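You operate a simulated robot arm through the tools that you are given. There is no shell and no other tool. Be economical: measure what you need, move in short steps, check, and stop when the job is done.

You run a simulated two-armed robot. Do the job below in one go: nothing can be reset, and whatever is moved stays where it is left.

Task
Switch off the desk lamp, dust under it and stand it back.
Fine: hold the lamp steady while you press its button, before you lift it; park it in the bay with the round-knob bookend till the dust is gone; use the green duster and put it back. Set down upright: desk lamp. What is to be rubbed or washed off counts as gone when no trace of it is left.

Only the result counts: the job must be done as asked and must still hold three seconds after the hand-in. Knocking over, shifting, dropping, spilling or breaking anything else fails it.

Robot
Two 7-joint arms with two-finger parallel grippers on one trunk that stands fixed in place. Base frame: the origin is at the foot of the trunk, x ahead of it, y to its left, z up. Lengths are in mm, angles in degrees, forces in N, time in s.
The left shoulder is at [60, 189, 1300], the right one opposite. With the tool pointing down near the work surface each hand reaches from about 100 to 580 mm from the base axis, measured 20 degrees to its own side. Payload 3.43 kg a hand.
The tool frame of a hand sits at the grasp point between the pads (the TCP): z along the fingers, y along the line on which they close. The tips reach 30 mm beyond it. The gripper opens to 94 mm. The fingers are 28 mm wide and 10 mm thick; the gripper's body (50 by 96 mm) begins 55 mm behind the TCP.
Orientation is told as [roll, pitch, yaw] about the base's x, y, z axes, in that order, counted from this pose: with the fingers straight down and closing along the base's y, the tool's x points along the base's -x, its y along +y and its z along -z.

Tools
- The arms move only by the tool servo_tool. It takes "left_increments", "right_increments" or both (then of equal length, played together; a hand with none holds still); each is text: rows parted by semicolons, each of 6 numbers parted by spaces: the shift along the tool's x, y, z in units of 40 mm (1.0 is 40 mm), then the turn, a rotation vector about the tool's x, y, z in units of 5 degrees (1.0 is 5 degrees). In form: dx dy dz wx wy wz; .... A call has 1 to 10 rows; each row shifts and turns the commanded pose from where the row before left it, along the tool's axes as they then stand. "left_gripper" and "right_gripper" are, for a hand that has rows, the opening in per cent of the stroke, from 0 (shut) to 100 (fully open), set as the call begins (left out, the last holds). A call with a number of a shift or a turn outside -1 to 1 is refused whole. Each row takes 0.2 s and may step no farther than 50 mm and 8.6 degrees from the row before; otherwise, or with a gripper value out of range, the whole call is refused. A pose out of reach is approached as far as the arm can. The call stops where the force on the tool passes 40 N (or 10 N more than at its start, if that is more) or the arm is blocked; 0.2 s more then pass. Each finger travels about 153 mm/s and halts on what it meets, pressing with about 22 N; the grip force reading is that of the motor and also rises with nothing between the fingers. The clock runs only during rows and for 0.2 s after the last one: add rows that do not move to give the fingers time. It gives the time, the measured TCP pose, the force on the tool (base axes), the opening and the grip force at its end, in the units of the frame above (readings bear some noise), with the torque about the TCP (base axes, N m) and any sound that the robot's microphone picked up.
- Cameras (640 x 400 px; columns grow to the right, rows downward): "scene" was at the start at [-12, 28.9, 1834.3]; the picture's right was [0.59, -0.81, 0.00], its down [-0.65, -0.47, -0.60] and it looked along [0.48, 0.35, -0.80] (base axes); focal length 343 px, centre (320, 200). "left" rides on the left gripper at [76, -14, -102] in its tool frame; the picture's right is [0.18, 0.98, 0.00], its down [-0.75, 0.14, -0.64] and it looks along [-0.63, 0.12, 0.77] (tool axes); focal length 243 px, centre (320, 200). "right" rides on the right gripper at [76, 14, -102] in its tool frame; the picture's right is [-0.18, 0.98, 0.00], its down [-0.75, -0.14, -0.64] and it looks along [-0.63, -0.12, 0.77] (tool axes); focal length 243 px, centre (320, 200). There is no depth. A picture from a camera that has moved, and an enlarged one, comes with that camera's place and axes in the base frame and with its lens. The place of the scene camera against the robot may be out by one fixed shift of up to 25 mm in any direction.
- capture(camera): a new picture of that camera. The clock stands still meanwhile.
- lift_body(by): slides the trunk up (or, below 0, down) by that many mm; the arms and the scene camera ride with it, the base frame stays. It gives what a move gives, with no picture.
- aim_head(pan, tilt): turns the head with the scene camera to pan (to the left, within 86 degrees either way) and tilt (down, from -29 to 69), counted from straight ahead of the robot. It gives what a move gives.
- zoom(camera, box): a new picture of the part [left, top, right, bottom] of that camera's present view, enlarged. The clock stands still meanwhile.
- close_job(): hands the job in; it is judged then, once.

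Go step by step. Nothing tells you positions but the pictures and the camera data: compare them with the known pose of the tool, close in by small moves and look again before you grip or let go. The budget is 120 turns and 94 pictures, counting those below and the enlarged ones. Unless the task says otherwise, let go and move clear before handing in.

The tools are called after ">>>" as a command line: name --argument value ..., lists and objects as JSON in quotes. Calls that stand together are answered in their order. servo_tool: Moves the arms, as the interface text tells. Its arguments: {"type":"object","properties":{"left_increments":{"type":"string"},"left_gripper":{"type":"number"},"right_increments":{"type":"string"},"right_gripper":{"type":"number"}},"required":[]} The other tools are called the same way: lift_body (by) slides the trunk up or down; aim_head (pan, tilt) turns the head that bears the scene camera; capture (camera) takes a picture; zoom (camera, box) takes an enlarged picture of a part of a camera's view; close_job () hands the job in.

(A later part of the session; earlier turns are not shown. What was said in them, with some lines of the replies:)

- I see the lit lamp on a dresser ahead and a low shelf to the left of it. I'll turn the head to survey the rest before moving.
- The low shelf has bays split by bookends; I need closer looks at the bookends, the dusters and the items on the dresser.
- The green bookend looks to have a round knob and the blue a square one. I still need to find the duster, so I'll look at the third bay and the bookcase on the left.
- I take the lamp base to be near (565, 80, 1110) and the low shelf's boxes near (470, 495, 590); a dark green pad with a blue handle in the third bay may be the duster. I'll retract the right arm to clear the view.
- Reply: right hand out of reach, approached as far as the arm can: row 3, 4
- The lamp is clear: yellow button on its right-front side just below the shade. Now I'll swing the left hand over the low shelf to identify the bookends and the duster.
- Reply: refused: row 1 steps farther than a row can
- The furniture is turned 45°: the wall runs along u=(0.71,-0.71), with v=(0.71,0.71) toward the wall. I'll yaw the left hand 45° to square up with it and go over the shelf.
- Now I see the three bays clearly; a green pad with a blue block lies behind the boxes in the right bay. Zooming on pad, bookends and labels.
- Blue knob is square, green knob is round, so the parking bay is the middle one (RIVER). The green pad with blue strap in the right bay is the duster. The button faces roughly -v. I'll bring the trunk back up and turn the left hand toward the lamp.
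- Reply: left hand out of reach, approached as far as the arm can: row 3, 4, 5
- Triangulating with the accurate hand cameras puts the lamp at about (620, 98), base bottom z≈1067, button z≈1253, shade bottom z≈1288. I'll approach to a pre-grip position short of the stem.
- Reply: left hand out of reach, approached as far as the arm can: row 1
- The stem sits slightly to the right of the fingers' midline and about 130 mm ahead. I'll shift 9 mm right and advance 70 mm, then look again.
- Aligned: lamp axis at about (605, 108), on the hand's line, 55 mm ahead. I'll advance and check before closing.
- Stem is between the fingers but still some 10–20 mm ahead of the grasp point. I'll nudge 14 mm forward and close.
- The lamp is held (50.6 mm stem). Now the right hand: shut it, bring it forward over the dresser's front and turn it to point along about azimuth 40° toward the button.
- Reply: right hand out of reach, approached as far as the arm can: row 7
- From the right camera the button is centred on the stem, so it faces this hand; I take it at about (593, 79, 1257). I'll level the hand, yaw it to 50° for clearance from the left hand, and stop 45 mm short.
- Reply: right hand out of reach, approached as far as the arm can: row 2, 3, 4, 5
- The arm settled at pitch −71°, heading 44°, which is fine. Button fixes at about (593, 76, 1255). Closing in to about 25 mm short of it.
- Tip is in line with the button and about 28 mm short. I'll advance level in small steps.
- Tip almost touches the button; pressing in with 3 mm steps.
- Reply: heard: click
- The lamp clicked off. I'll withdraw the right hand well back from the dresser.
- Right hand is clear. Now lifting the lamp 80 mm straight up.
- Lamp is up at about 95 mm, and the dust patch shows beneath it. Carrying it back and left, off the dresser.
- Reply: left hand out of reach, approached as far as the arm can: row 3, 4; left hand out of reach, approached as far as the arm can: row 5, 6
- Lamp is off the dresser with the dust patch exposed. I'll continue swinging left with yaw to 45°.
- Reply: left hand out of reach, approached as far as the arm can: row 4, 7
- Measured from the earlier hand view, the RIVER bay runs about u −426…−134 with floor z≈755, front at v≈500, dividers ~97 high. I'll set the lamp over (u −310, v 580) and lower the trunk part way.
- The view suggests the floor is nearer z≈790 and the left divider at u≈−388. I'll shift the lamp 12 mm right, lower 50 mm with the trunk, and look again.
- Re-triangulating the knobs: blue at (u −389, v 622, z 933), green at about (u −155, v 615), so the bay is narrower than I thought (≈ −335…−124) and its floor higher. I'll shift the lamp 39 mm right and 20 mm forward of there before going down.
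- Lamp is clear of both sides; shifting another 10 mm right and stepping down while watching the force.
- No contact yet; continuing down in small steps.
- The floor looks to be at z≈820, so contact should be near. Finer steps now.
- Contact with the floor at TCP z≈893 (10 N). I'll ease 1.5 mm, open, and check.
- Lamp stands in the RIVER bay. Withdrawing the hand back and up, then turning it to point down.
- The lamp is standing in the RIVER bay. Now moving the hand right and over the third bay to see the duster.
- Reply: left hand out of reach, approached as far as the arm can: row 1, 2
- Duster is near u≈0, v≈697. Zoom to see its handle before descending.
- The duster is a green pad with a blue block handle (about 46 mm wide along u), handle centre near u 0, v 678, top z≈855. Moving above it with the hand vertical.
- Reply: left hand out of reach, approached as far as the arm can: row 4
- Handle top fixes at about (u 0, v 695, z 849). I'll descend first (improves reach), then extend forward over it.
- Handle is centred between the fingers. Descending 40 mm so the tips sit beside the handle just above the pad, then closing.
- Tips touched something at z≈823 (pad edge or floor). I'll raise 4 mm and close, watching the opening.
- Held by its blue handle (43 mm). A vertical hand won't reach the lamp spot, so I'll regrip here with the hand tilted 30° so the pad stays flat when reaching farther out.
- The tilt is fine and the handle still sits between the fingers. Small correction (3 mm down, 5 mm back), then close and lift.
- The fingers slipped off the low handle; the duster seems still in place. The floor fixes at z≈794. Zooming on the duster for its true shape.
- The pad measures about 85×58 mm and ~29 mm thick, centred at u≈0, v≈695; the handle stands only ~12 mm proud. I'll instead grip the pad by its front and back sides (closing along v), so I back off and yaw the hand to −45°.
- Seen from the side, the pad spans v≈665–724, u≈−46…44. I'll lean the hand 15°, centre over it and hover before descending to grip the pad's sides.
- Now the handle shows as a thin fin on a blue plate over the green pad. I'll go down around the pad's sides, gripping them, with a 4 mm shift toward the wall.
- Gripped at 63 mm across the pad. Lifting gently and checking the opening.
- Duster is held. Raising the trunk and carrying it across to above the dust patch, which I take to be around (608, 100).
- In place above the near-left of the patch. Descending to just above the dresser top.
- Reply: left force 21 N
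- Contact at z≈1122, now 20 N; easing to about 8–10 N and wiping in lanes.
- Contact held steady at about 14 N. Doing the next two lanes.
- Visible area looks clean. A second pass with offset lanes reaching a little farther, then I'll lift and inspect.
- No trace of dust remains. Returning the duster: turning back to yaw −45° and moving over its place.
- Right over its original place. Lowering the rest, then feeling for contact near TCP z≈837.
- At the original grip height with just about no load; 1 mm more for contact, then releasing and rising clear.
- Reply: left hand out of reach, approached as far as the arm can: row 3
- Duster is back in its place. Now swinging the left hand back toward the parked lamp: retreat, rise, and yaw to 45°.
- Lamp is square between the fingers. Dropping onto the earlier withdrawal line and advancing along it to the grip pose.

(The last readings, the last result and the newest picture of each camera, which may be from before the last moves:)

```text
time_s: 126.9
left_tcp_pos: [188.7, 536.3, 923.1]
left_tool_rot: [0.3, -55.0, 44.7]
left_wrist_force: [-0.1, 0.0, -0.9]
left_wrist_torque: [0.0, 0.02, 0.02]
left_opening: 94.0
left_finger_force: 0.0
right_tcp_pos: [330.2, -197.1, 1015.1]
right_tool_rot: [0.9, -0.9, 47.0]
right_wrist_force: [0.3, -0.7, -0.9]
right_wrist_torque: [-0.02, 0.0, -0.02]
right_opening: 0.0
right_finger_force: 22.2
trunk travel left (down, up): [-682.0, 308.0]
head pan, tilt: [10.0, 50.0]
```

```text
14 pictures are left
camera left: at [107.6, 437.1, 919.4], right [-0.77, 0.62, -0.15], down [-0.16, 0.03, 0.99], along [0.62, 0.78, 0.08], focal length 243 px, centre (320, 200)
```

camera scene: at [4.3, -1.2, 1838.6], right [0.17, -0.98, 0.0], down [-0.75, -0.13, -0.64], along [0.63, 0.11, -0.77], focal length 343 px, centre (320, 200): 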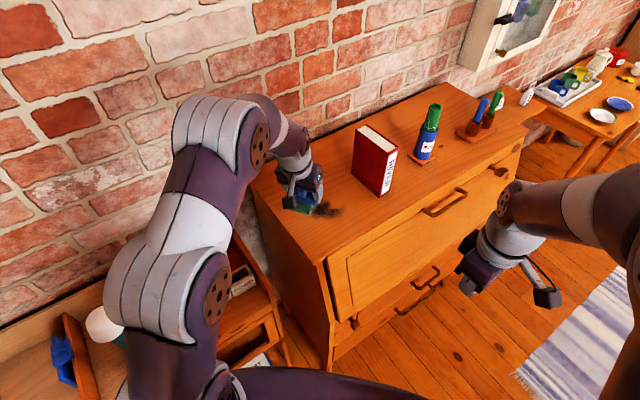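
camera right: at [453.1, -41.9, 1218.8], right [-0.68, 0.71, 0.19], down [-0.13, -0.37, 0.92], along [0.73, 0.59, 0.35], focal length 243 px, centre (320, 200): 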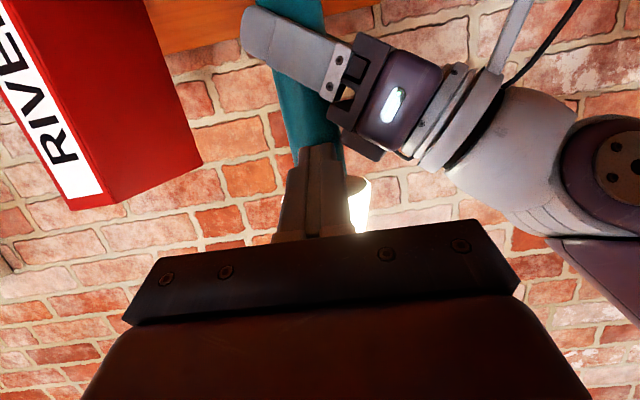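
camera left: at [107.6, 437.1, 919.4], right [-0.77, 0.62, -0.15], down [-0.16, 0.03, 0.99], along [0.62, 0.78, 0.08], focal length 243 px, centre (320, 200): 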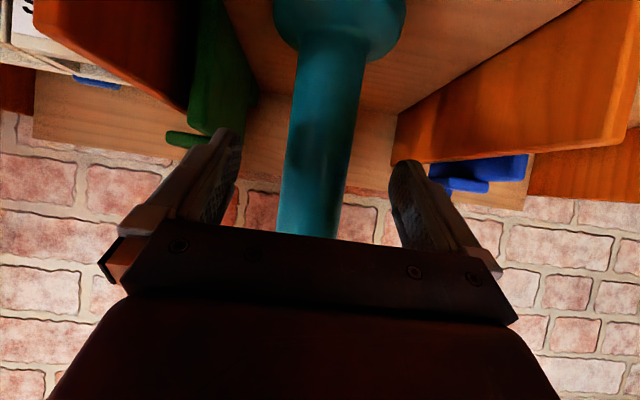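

>>> servo_tool --left_increments "-0.03 0 0.7 0 0 0;-0.03 0 0.695 0 0 0"

>>> servo_tool --left_increments "0 0 0 0 0 0;0 0 0 0 0 0;0 0 0 0 0 0" --left_gripper 0

>>> servo_tool --left_increments "-0.41 0 -0.285 0 0 0;-0.41 0 -0.285 0 0 0;-0.41 0 -0.285 0 0 0"

>>> capture --camera "left"

```text
time_s: 127.5
left_tcp_pos: [219.1, 570.9, 894.5]
left_tool_rot: [0.1, -54.8, 44.6]
left_wrist_force: [0.4, 0.2, 0.4]
left_wrist_torque: [0.03, 0.02, -0.02]
left_opening: 94.3
left_finger_force: 0.0
right_tcp_pos: [329.4, -195.7, 1014.2]
right_tool_rot: [0.9, -1.1, 46.9]
right_wrist_force: [0.6, 0.0, -0.2]
right_wrist_torque: [-0.02, -0.01, 0.0]
right_opening: 0.0
right_finger_force: 22.5
trunk travel left (down, up): [-682.0, 308.0]
head pan, tilt: [10.0, 50.0]
```

```text
time_s: 128.3
left_tcp_pos: [218.8, 569.5, 894.5]
left_tool_rot: [0.4, -54.8, 44.6]
left_wrist_force: [1.0, -1.2, 0.9]
left_wrist_torque: [-0.02, -0.08, -0.06]
left_opening: 50.0
left_finger_force: 22.4
right_tcp_pos: [329.0, -198.0, 1014.4]
right_tool_rot: [0.9, -1.1, 47.0]
right_wrist_force: [0.5, -0.2, 0.3]
right_wrist_torque: [-0.03, -0.01, 0.03]
right_opening: 0.0
right_finger_force: 21.4
trunk travel left (down, up): [-682.0, 308.0]
head pan, tilt: [10.0, 50.0]
```

```text
time_s: 129.1
left_tcp_pos: [221.9, 569.6, 954.0]
left_tool_rot: [0.1, -54.7, 44.7]
left_wrist_force: [0.3, -0.3, -3.5]
left_wrist_torque: [0.0, 0.04, 0.03]
left_opening: 50.0
left_finger_force: 22.4
right_tcp_pos: [330.0, -195.9, 1014.2]
right_tool_rot: [0.9, -1.2, 46.9]
right_wrist_force: [0.6, 0.2, -0.2]
right_wrist_torque: [-0.01, 0.0, 0.0]
right_opening: 0.0
right_finger_force: 21.2
trunk travel left (down, up): [-682.0, 308.0]
head pan, tilt: [10.0, 50.0]
```

```text
13 pictures are left
camera left: at [140.9, 469.9, 950.3], right [-0.77, 0.62, -0.15], down [-0.16, 0.04, 0.99], along [0.62, 0.78, 0.07], focal length 243 px, centre (320, 200)
```

left: 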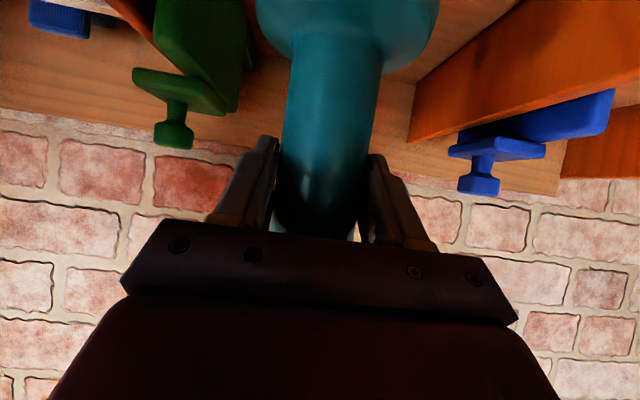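

Lamp lifted cleanly. Raising the trunk and retracing the path toward the dresser.

>>> lift_body --by 290

>>> servo_tool --left_increments "-0.28 0 0.4 0 0 0;-0.28 0 0.4 0 0 0;0 -0.9 0 0 0 0;0 -0.9 0 0 0 0;0 -0.9 0 0 0 0"

>>> servo_tool --left_increments "0 -0.9 0 0.82 0 0.57;0 -0.9 0 0.82 0 0.57;0 -0.9 0 0.82 0 0.57;0 -0.9 0 0.82 0 0.57;0 -0.9 0 0.82 0 0.57;0 -0.9 0 0.82 0 0.57;0 -0.9 0 0.82 0 0.57"

>>> servo_tool --left_increments "0 0 0 0.82 0 0.57;0 0 0 0.82 0 0.57;0 0 0 0.82 0 0.57;0 0 0 0.82 0 0.57;0 0 0 0.82 0 0.57;0 0 0 0.82 0 0.57"

>>> capture --camera "scene"

```text
time_s: 132.1
left_tcp_pos: [222.3, 569.9, 1243.9]
left_tool_rot: [0.2, -54.9, 44.6]
left_wrist_force: [-0.1, 0.4, -3.6]
left_wrist_torque: [-0.02, 0.0, 0.02]
left_opening: 50.3
left_finger_force: 21.7
right_tcp_pos: [329.2, -196.6, 1303.5]
right_tool_rot: [0.9, -1.1, 46.9]
right_wrist_force: [-0.3, -0.5, -0.1]
right_wrist_torque: [0.01, 0.02, -0.02]
right_opening: 0.0
right_finger_force: 22.6
trunk travel left (down, up): [-972.0, 18.0]
head pan, tilt: [10.0, 50.0]
```

```text
time_s: 133.3
left_tcp_pos: [327.1, 521.5, 1241.6]
left_tool_rot: [0.4, -54.8, 44.5]
left_wrist_force: [0.6, -0.2, -3.7]
left_wrist_torque: [-0.01, 0.03, 0.02]
left_opening: 50.4
left_finger_force: 21.9
right_tcp_pos: [331.0, -197.6, 1304.3]
right_tool_rot: [1.0, -1.1, 47.0]
right_wrist_force: [0.3, -0.2, 0.1]
right_wrist_torque: [-0.03, 0.04, 0.03]
right_opening: 0.2
right_finger_force: 21.6
trunk travel left (down, up): [-972.0, 18.0]
head pan, tilt: [10.0, 50.0]
```

```text
time_s: 134.9
left_tcp_pos: [449.8, 304.4, 1243.5]
left_tool_rot: [-0.1, -54.9, 9.8]
left_wrist_force: [1.0, -0.4, -5.0]
left_wrist_torque: [0.01, 0.02, 0.03]
left_opening: 50.3
left_finger_force: 21.9
right_tcp_pos: [329.3, -197.6, 1303.6]
right_tool_rot: [1.0, -1.1, 47.0]
right_wrist_force: [0.3, -0.1, 0.9]
right_wrist_torque: [0.03, -0.02, -0.01]
right_opening: 0.0
right_finger_force: 21.7
trunk travel left (down, up): [-972.0, 18.0]
head pan, tilt: [10.0, 50.0]
```

```text
time_s: 136.3
left_tcp_pos: [449.5, 305.9, 1243.6]
left_tool_rot: [-0.4, -54.9, -19.8]
left_wrist_force: [0.4, 0.6, -3.7]
left_wrist_torque: [0.03, 0.05, -0.01]
left_opening: 50.0
left_finger_force: 22.2
right_tcp_pos: [330.9, -196.7, 1303.7]
right_tool_rot: [0.9, -1.1, 46.8]
right_wrist_force: [-0.8, -0.5, 0.2]
right_wrist_torque: [0.0, -0.01, 0.02]
right_opening: 0.0
right_finger_force: 22.2
trunk travel left (down, up): [-972.0, 18.0]
head pan, tilt: [10.0, 50.0]
```

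```text
12 pictures are left
camera scene: at [5.1, -0.4, 1838.6], right [0.17, -0.98, 0.0], down [-0.75, -0.13, -0.64], along [0.63, 0.11, -0.77], focal length 343 px, centre (320, 200)
```

scene: 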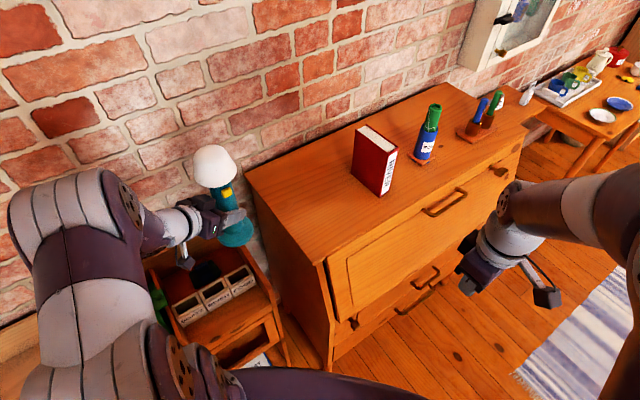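

Dresser top is clean. Carrying the lamp level to directly above its old spot.

>>> servo_tool --left_increments "-0.453 -0.4836 0.651 0 0 0;-0.453 -0.4836 0.651 0 0 0;-0.453 -0.4836 0.651 0 0 0;-0.453 -0.4836 0.651 0 0 0;-0.453 -0.4836 0.651 0 0 0;-0.453 -0.4836 0.651 0 0 0;-0.453 -0.4836 0.651 0 0 0"

```text
time_s: 137.9
left_tcp_pos: [611.2, 100.2, 1243.4]
left_tool_rot: [-0.2, -54.9, -19.8]
left_wrist_force: [1.0, 0.4, -3.6]
left_wrist_torque: [0.02, 0.0, -0.02]
left_opening: 50.0
left_finger_force: 21.9
right_tcp_pos: [331.9, -199.0, 1304.0]
right_tool_rot: [1.0, -1.2, 47.0]
right_wrist_force: [0.0, -0.8, 0.3]
right_wrist_torque: [0.02, -0.01, -0.02]
right_opening: 0.0
right_finger_force: 21.7
trunk travel left (down, up): [-972.0, 18.0]
head pan, tilt: [10.0, 50.0]
```

>>> servo_tool --left_increments "0.62 0.08 0.45 0 0 0;0.62 0 0.44 0 0 0"

>>> servo_tool --left_increments "0.06 0 0.042 0 0 0"

>>> servo_tool --left_increments "0.04 0 0.028 0 0 0"

>>> capture --camera "left"

```text
time_s: 138.5
left_tcp_pos: [613.7, 102.4, 1180.8]
left_tool_rot: [-0.3, -54.9, -19.8]
left_wrist_force: [-0.4, 0.0, -4.0]
left_wrist_torque: [0.02, 0.04, 0.0]
left_opening: 50.0
left_finger_force: 22.2
right_tcp_pos: [331.6, -197.4, 1302.7]
right_tool_rot: [1.0, -1.0, 46.9]
right_wrist_force: [-0.8, -0.6, -0.2]
right_wrist_torque: [0.01, 0.03, 0.01]
right_opening: 0.3
right_finger_force: 21.8
trunk travel left (down, up): [-972.0, 18.0]
head pan, tilt: [10.0, 50.0]
```

```text
time_s: 138.9
left_tcp_pos: [612.1, 105.3, 1178.6]
left_tool_rot: [-0.4, -55.0, -19.9]
left_wrist_force: [-0.3, -0.8, -4.7]
left_wrist_torque: [-0.02, 0.04, 0.02]
left_opening: 50.2
left_finger_force: 22.1
right_tcp_pos: [329.4, -197.0, 1304.3]
right_tool_rot: [0.9, -1.1, 46.9]
right_wrist_force: [0.3, -0.4, -0.4]
right_wrist_torque: [-0.01, -0.04, -0.02]
right_opening: 0.0
right_finger_force: 21.8
trunk travel left (down, up): [-972.0, 18.0]
head pan, tilt: [10.0, 50.0]
```

```text
time_s: 139.3
left_tcp_pos: [611.8, 104.6, 1177.2]
left_tool_rot: [-0.4, -54.9, -19.8]
left_wrist_force: [-0.4, -0.3, -4.5]
left_wrist_torque: [0.03, 0.05, 0.01]
left_opening: 50.1
left_finger_force: 22.0
right_tcp_pos: [330.2, -198.2, 1303.7]
right_tool_rot: [0.9, -1.1, 46.9]
right_wrist_force: [-0.4, 0.7, 0.6]
right_wrist_torque: [0.0, 0.01, 0.01]
right_opening: 0.0
right_finger_force: 21.9
trunk travel left (down, up): [-972.0, 18.0]
head pan, tilt: [10.0, 50.0]
```

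```text
11 pictures are left
camera left: at [487.0, 135.1, 1173.5], right [0.24, 0.96, -0.15], down [-0.04, 0.17, 0.99], along [0.97, -0.23, 0.08], focal length 243 px, centre (320, 200)
```

left: 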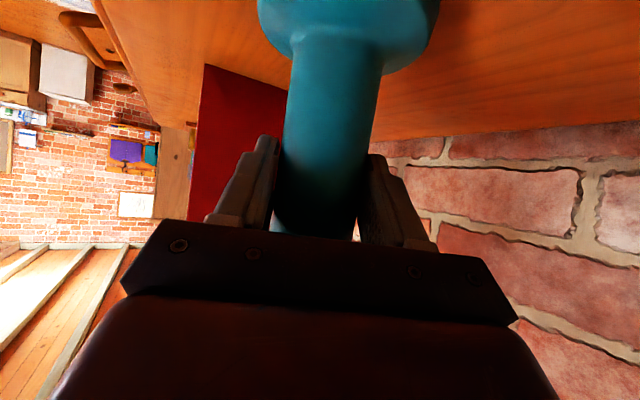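

Matches the original view almost exactly. A few more small steps down to contact.

>>> servo_tool --left_increments "0.04 0 0.028 0 0 0"

>>> servo_tool --left_increments "0.04 0 0.028 0 0 0"

>>> servo_tool --left_increments "0.025 0 0.017 0 0 0"

```text
time_s: 139.7
left_tcp_pos: [613.6, 105.3, 1174.6]
left_tool_rot: [-0.4, -54.9, -19.8]
left_wrist_force: [0.4, -0.1, -3.8]
left_wrist_torque: [-0.01, 0.03, 0.02]
left_opening: 50.2
left_finger_force: 21.9
right_tcp_pos: [330.1, -198.3, 1303.3]
right_tool_rot: [0.9, -1.2, 47.0]
right_wrist_force: [0.3, 0.2, -0.2]
right_wrist_torque: [0.02, 0.03, -0.02]
right_opening: 0.2
right_finger_force: 22.0
trunk travel left (down, up): [-972.0, 18.0]
head pan, tilt: [10.0, 50.0]
```

```text
time_s: 140.1
left_tcp_pos: [612.6, 104.1, 1174.9]
left_tool_rot: [-0.5, -55.1, -19.8]
left_wrist_force: [1.0, 1.9, 4.7]
left_wrist_torque: [-0.08, 0.3, -0.01]
left_opening: 49.8
left_finger_force: 22.1
right_tcp_pos: [328.5, -197.8, 1303.9]
right_tool_rot: [1.0, -1.0, 46.9]
right_wrist_force: [-0.5, -0.5, 0.0]
right_wrist_torque: [-0.05, -0.01, 0.01]
right_opening: 0.0
right_finger_force: 22.2
trunk travel left (down, up): [-972.0, 18.0]
head pan, tilt: [10.0, 50.0]
```

```text
time_s: 140.5
left_tcp_pos: [612.5, 104.7, 1175.6]
left_tool_rot: [-0.3, -55.2, -19.9]
left_wrist_force: [1.8, 2.3, 12.0]
left_wrist_torque: [0.1, 0.38, -0.09]
left_opening: 50.1
left_finger_force: 21.4
right_tcp_pos: [329.6, -198.1, 1304.0]
right_tool_rot: [0.8, -1.2, 46.9]
right_wrist_force: [0.3, 0.0, 0.8]
right_wrist_torque: [-0.01, -0.02, -0.04]
right_opening: 0.0
right_finger_force: 22.0
trunk travel left (down, up): [-972.0, 18.0]
head pan, tilt: [10.0, 50.0]
```

Firm contact with the dresser. Easing 1 mm, opening, then withdrawing along the fingers.

>>> servo_tool --left_increments "-0.025 0 -0.017 0 0 0"

>>> servo_tool --left_increments "0 0 0 0 0 0;0 0 0 0 0 0;0 0 0 0 0 0" --left_gripper 100

>>> servo_tool --left_increments "0 0 -0.4 0 0 0;0 0 -0.8 0 0 0;0 0 -0.9 0 0 0;0 0 -0.9 0 0 0;0 0 -0.9 0 0 0"

>>> zoom --camera "scene" --box '[200, 110, 440, 260]'

>>> capture --camera "left"

```text
time_s: 140.9
left_tcp_pos: [612.2, 104.4, 1174.6]
left_tool_rot: [-0.3, -55.1, -19.8]
left_wrist_force: [5.7, 1.9, 11.3]
left_wrist_torque: [0.02, -0.05, 0.04]
left_opening: 50.2
left_finger_force: 22.2
right_tcp_pos: [330.5, -197.4, 1303.7]
right_tool_rot: [0.9, -1.1, 46.9]
right_wrist_force: [0.8, 0.3, -0.2]
right_wrist_torque: [0.0, 0.01, 0.01]
right_opening: 0.4
right_finger_force: 22.3
trunk travel left (down, up): [-972.0, 18.0]
head pan, tilt: [10.0, 50.0]
```

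```text
time_s: 141.7
left_tcp_pos: [611.5, 103.3, 1173.3]
left_tool_rot: [-0.4, -54.9, -19.9]
left_wrist_force: [1.1, -0.3, -0.8]
left_wrist_torque: [0.0, 0.01, 0.04]
left_opening: 94.3
left_finger_force: 0.0
right_tcp_pos: [328.3, -198.7, 1304.1]
right_tool_rot: [0.9, -1.1, 46.8]
right_wrist_force: [-0.6, 0.4, 0.6]
right_wrist_torque: [-0.02, -0.02, 0.0]
right_opening: 0.0
right_finger_force: 21.8
trunk travel left (down, up): [-972.0, 18.0]
head pan, tilt: [10.0, 50.0]
```

```text
time_s: 142.9
left_tcp_pos: [491.5, 149.2, 1265.2]
left_tool_rot: [-0.3, -55.1, -19.9]
left_wrist_force: [0.0, -0.2, -0.8]
left_wrist_torque: [0.03, 0.02, 0.0]
left_opening: 93.6
left_finger_force: 0.2
right_tcp_pos: [328.4, -198.0, 1304.0]
right_tool_rot: [0.9, -1.1, 46.8]
right_wrist_force: [0.3, -0.6, -0.6]
right_wrist_torque: [-0.03, 0.02, 0.02]
right_opening: 0.0
right_finger_force: 21.2
trunk travel left (down, up): [-972.0, 18.0]
head pan, tilt: [10.0, 50.0]
```

```text
2.67 times, centred on (320, 185) of scene
camera zoom: at [3.3, -1.2, 1838.6], right [0.17, -0.98, 0.0], down [-0.75, -0.13, -0.64], along [0.63, 0.11, -0.77], focal length 914 px, centre (320, 240)
```

zoom: 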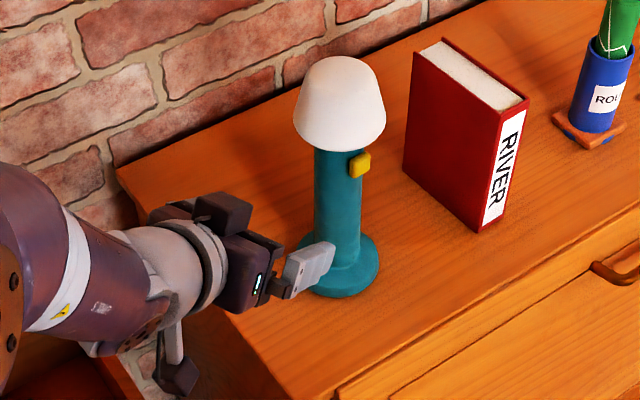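

```text
9 pictures are left
camera left: at [366.4, 179.8, 1260.8], right [0.24, 0.96, -0.15], down [-0.04, 0.17, 0.99], along [0.97, -0.23, 0.08], focal length 243 px, centre (320, 200)
```

left: 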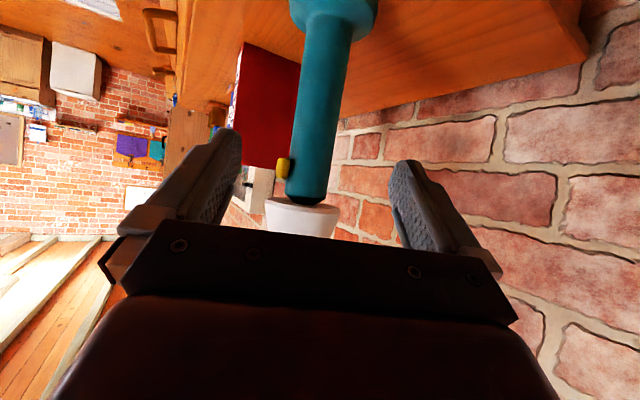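

The lamp stands upright, off, in its original image position. I'll pull the hand farther clear and check the shelf and duster once more.

>>> servo_tool --left_increments "0 0.7 -0.6 0 0 0;0 0.7 -0.6 0 0 0;0 0.7 -0.4 0 0 0"

>>> capture --camera "scene"

>>> aim_head --pan 40 --tilt 60

>>> capture --camera "scene"

```text
time_s: 143.7
left_tcp_pos: [471.5, 246.9, 1300.7]
left_tool_rot: [-0.4, -55.0, -19.8]
left_wrist_force: [-1.6, 0.2, -0.4]
left_wrist_torque: [-0.02, 0.0, -0.02]
left_opening: 93.8
left_finger_force: 0.0
right_tcp_pos: [330.4, -198.0, 1305.2]
right_tool_rot: [0.9, -1.1, 46.8]
right_wrist_force: [0.5, 0.3, 0.7]
right_wrist_torque: [0.0, -0.05, 0.0]
right_opening: 0.2
right_finger_force: 21.8
trunk travel left (down, up): [-972.0, 18.0]
head pan, tilt: [10.0, 50.0]
```

```text
8 pictures are left
camera scene: at [4.5, -0.8, 1838.6], right [0.17, -0.98, 0.0], down [-0.75, -0.13, -0.64], along [0.63, 0.11, -0.77], focal length 343 px, centre (320, 200)
```

scene: 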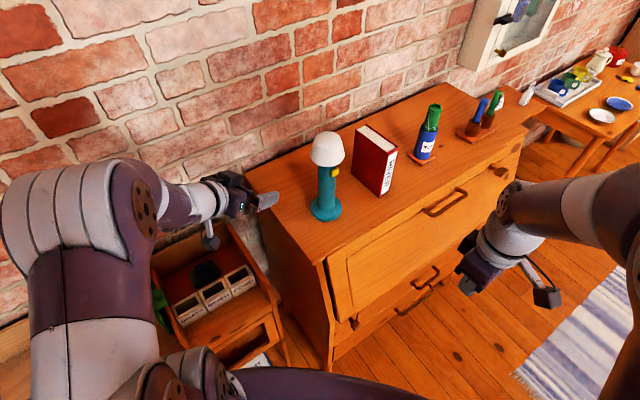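

```text
time_s: 144.6
left_tcp_pos: [470.3, 246.2, 1300.7]
left_tool_rot: [-0.2, -54.9, -19.8]
left_wrist_force: [-1.2, -0.5, 0.1]
left_wrist_torque: [0.03, -0.02, 0.0]
left_opening: 93.9
left_finger_force: 0.1
right_tcp_pos: [328.7, -198.7, 1303.6]
right_tool_rot: [0.8, -1.1, 46.9]
right_wrist_force: [0.0, 0.4, -0.4]
right_wrist_torque: [-0.02, 0.03, 0.02]
right_opening: 0.0
right_finger_force: 22.1
trunk travel left (down, up): [-972.0, 18.0]
head pan, tilt: [40.0, 60.0]
```

```text
7 pictures are left
camera scene: at [-20.7, 27.9, 1826.1], right [0.64, -0.77, 0.0], down [-0.66, -0.56, -0.5], along [0.38, 0.32, -0.87], focal length 343 px, centre (320, 200)
```

scene: 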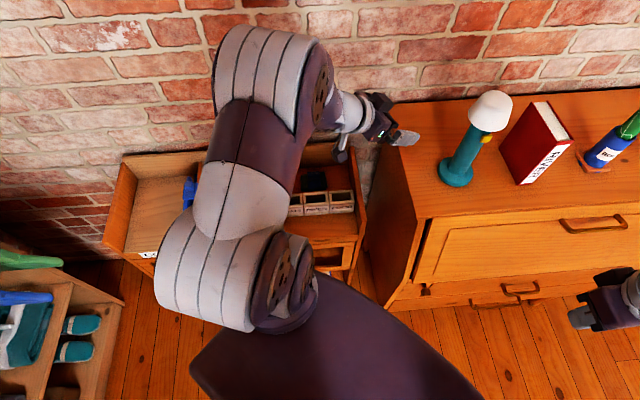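

The lamp is off and upright on its spot, the dresser top is clean, and the duster and boxes are in place with both hands clear. Handing in.

>>> close_job

```text
The job is handed in.
```

The desk lamp is switched off and standing upright on its old spot on the dresser. No trace of dust showed there in the last close-up before I set the lamp back.

- **Button:** I held the lamp with the left hand and pressed the button with the right. It clicked and the light went out before I lifted it.
- **Parking:** The lamp stood in the middle bay (RIVER), the one with the green round-knob bookend, until the dust was gone.
- **Duster:** I wiped the patch with the green duster and put it back behind the boxes in the right-hand bay. On my first try at picking it up, the fingers slipped off the handle. The duster stayed put, and I gripped it by its sides instead.

Nothing else looked disturbed in the final pictures, and both hands are clear of the furniture.
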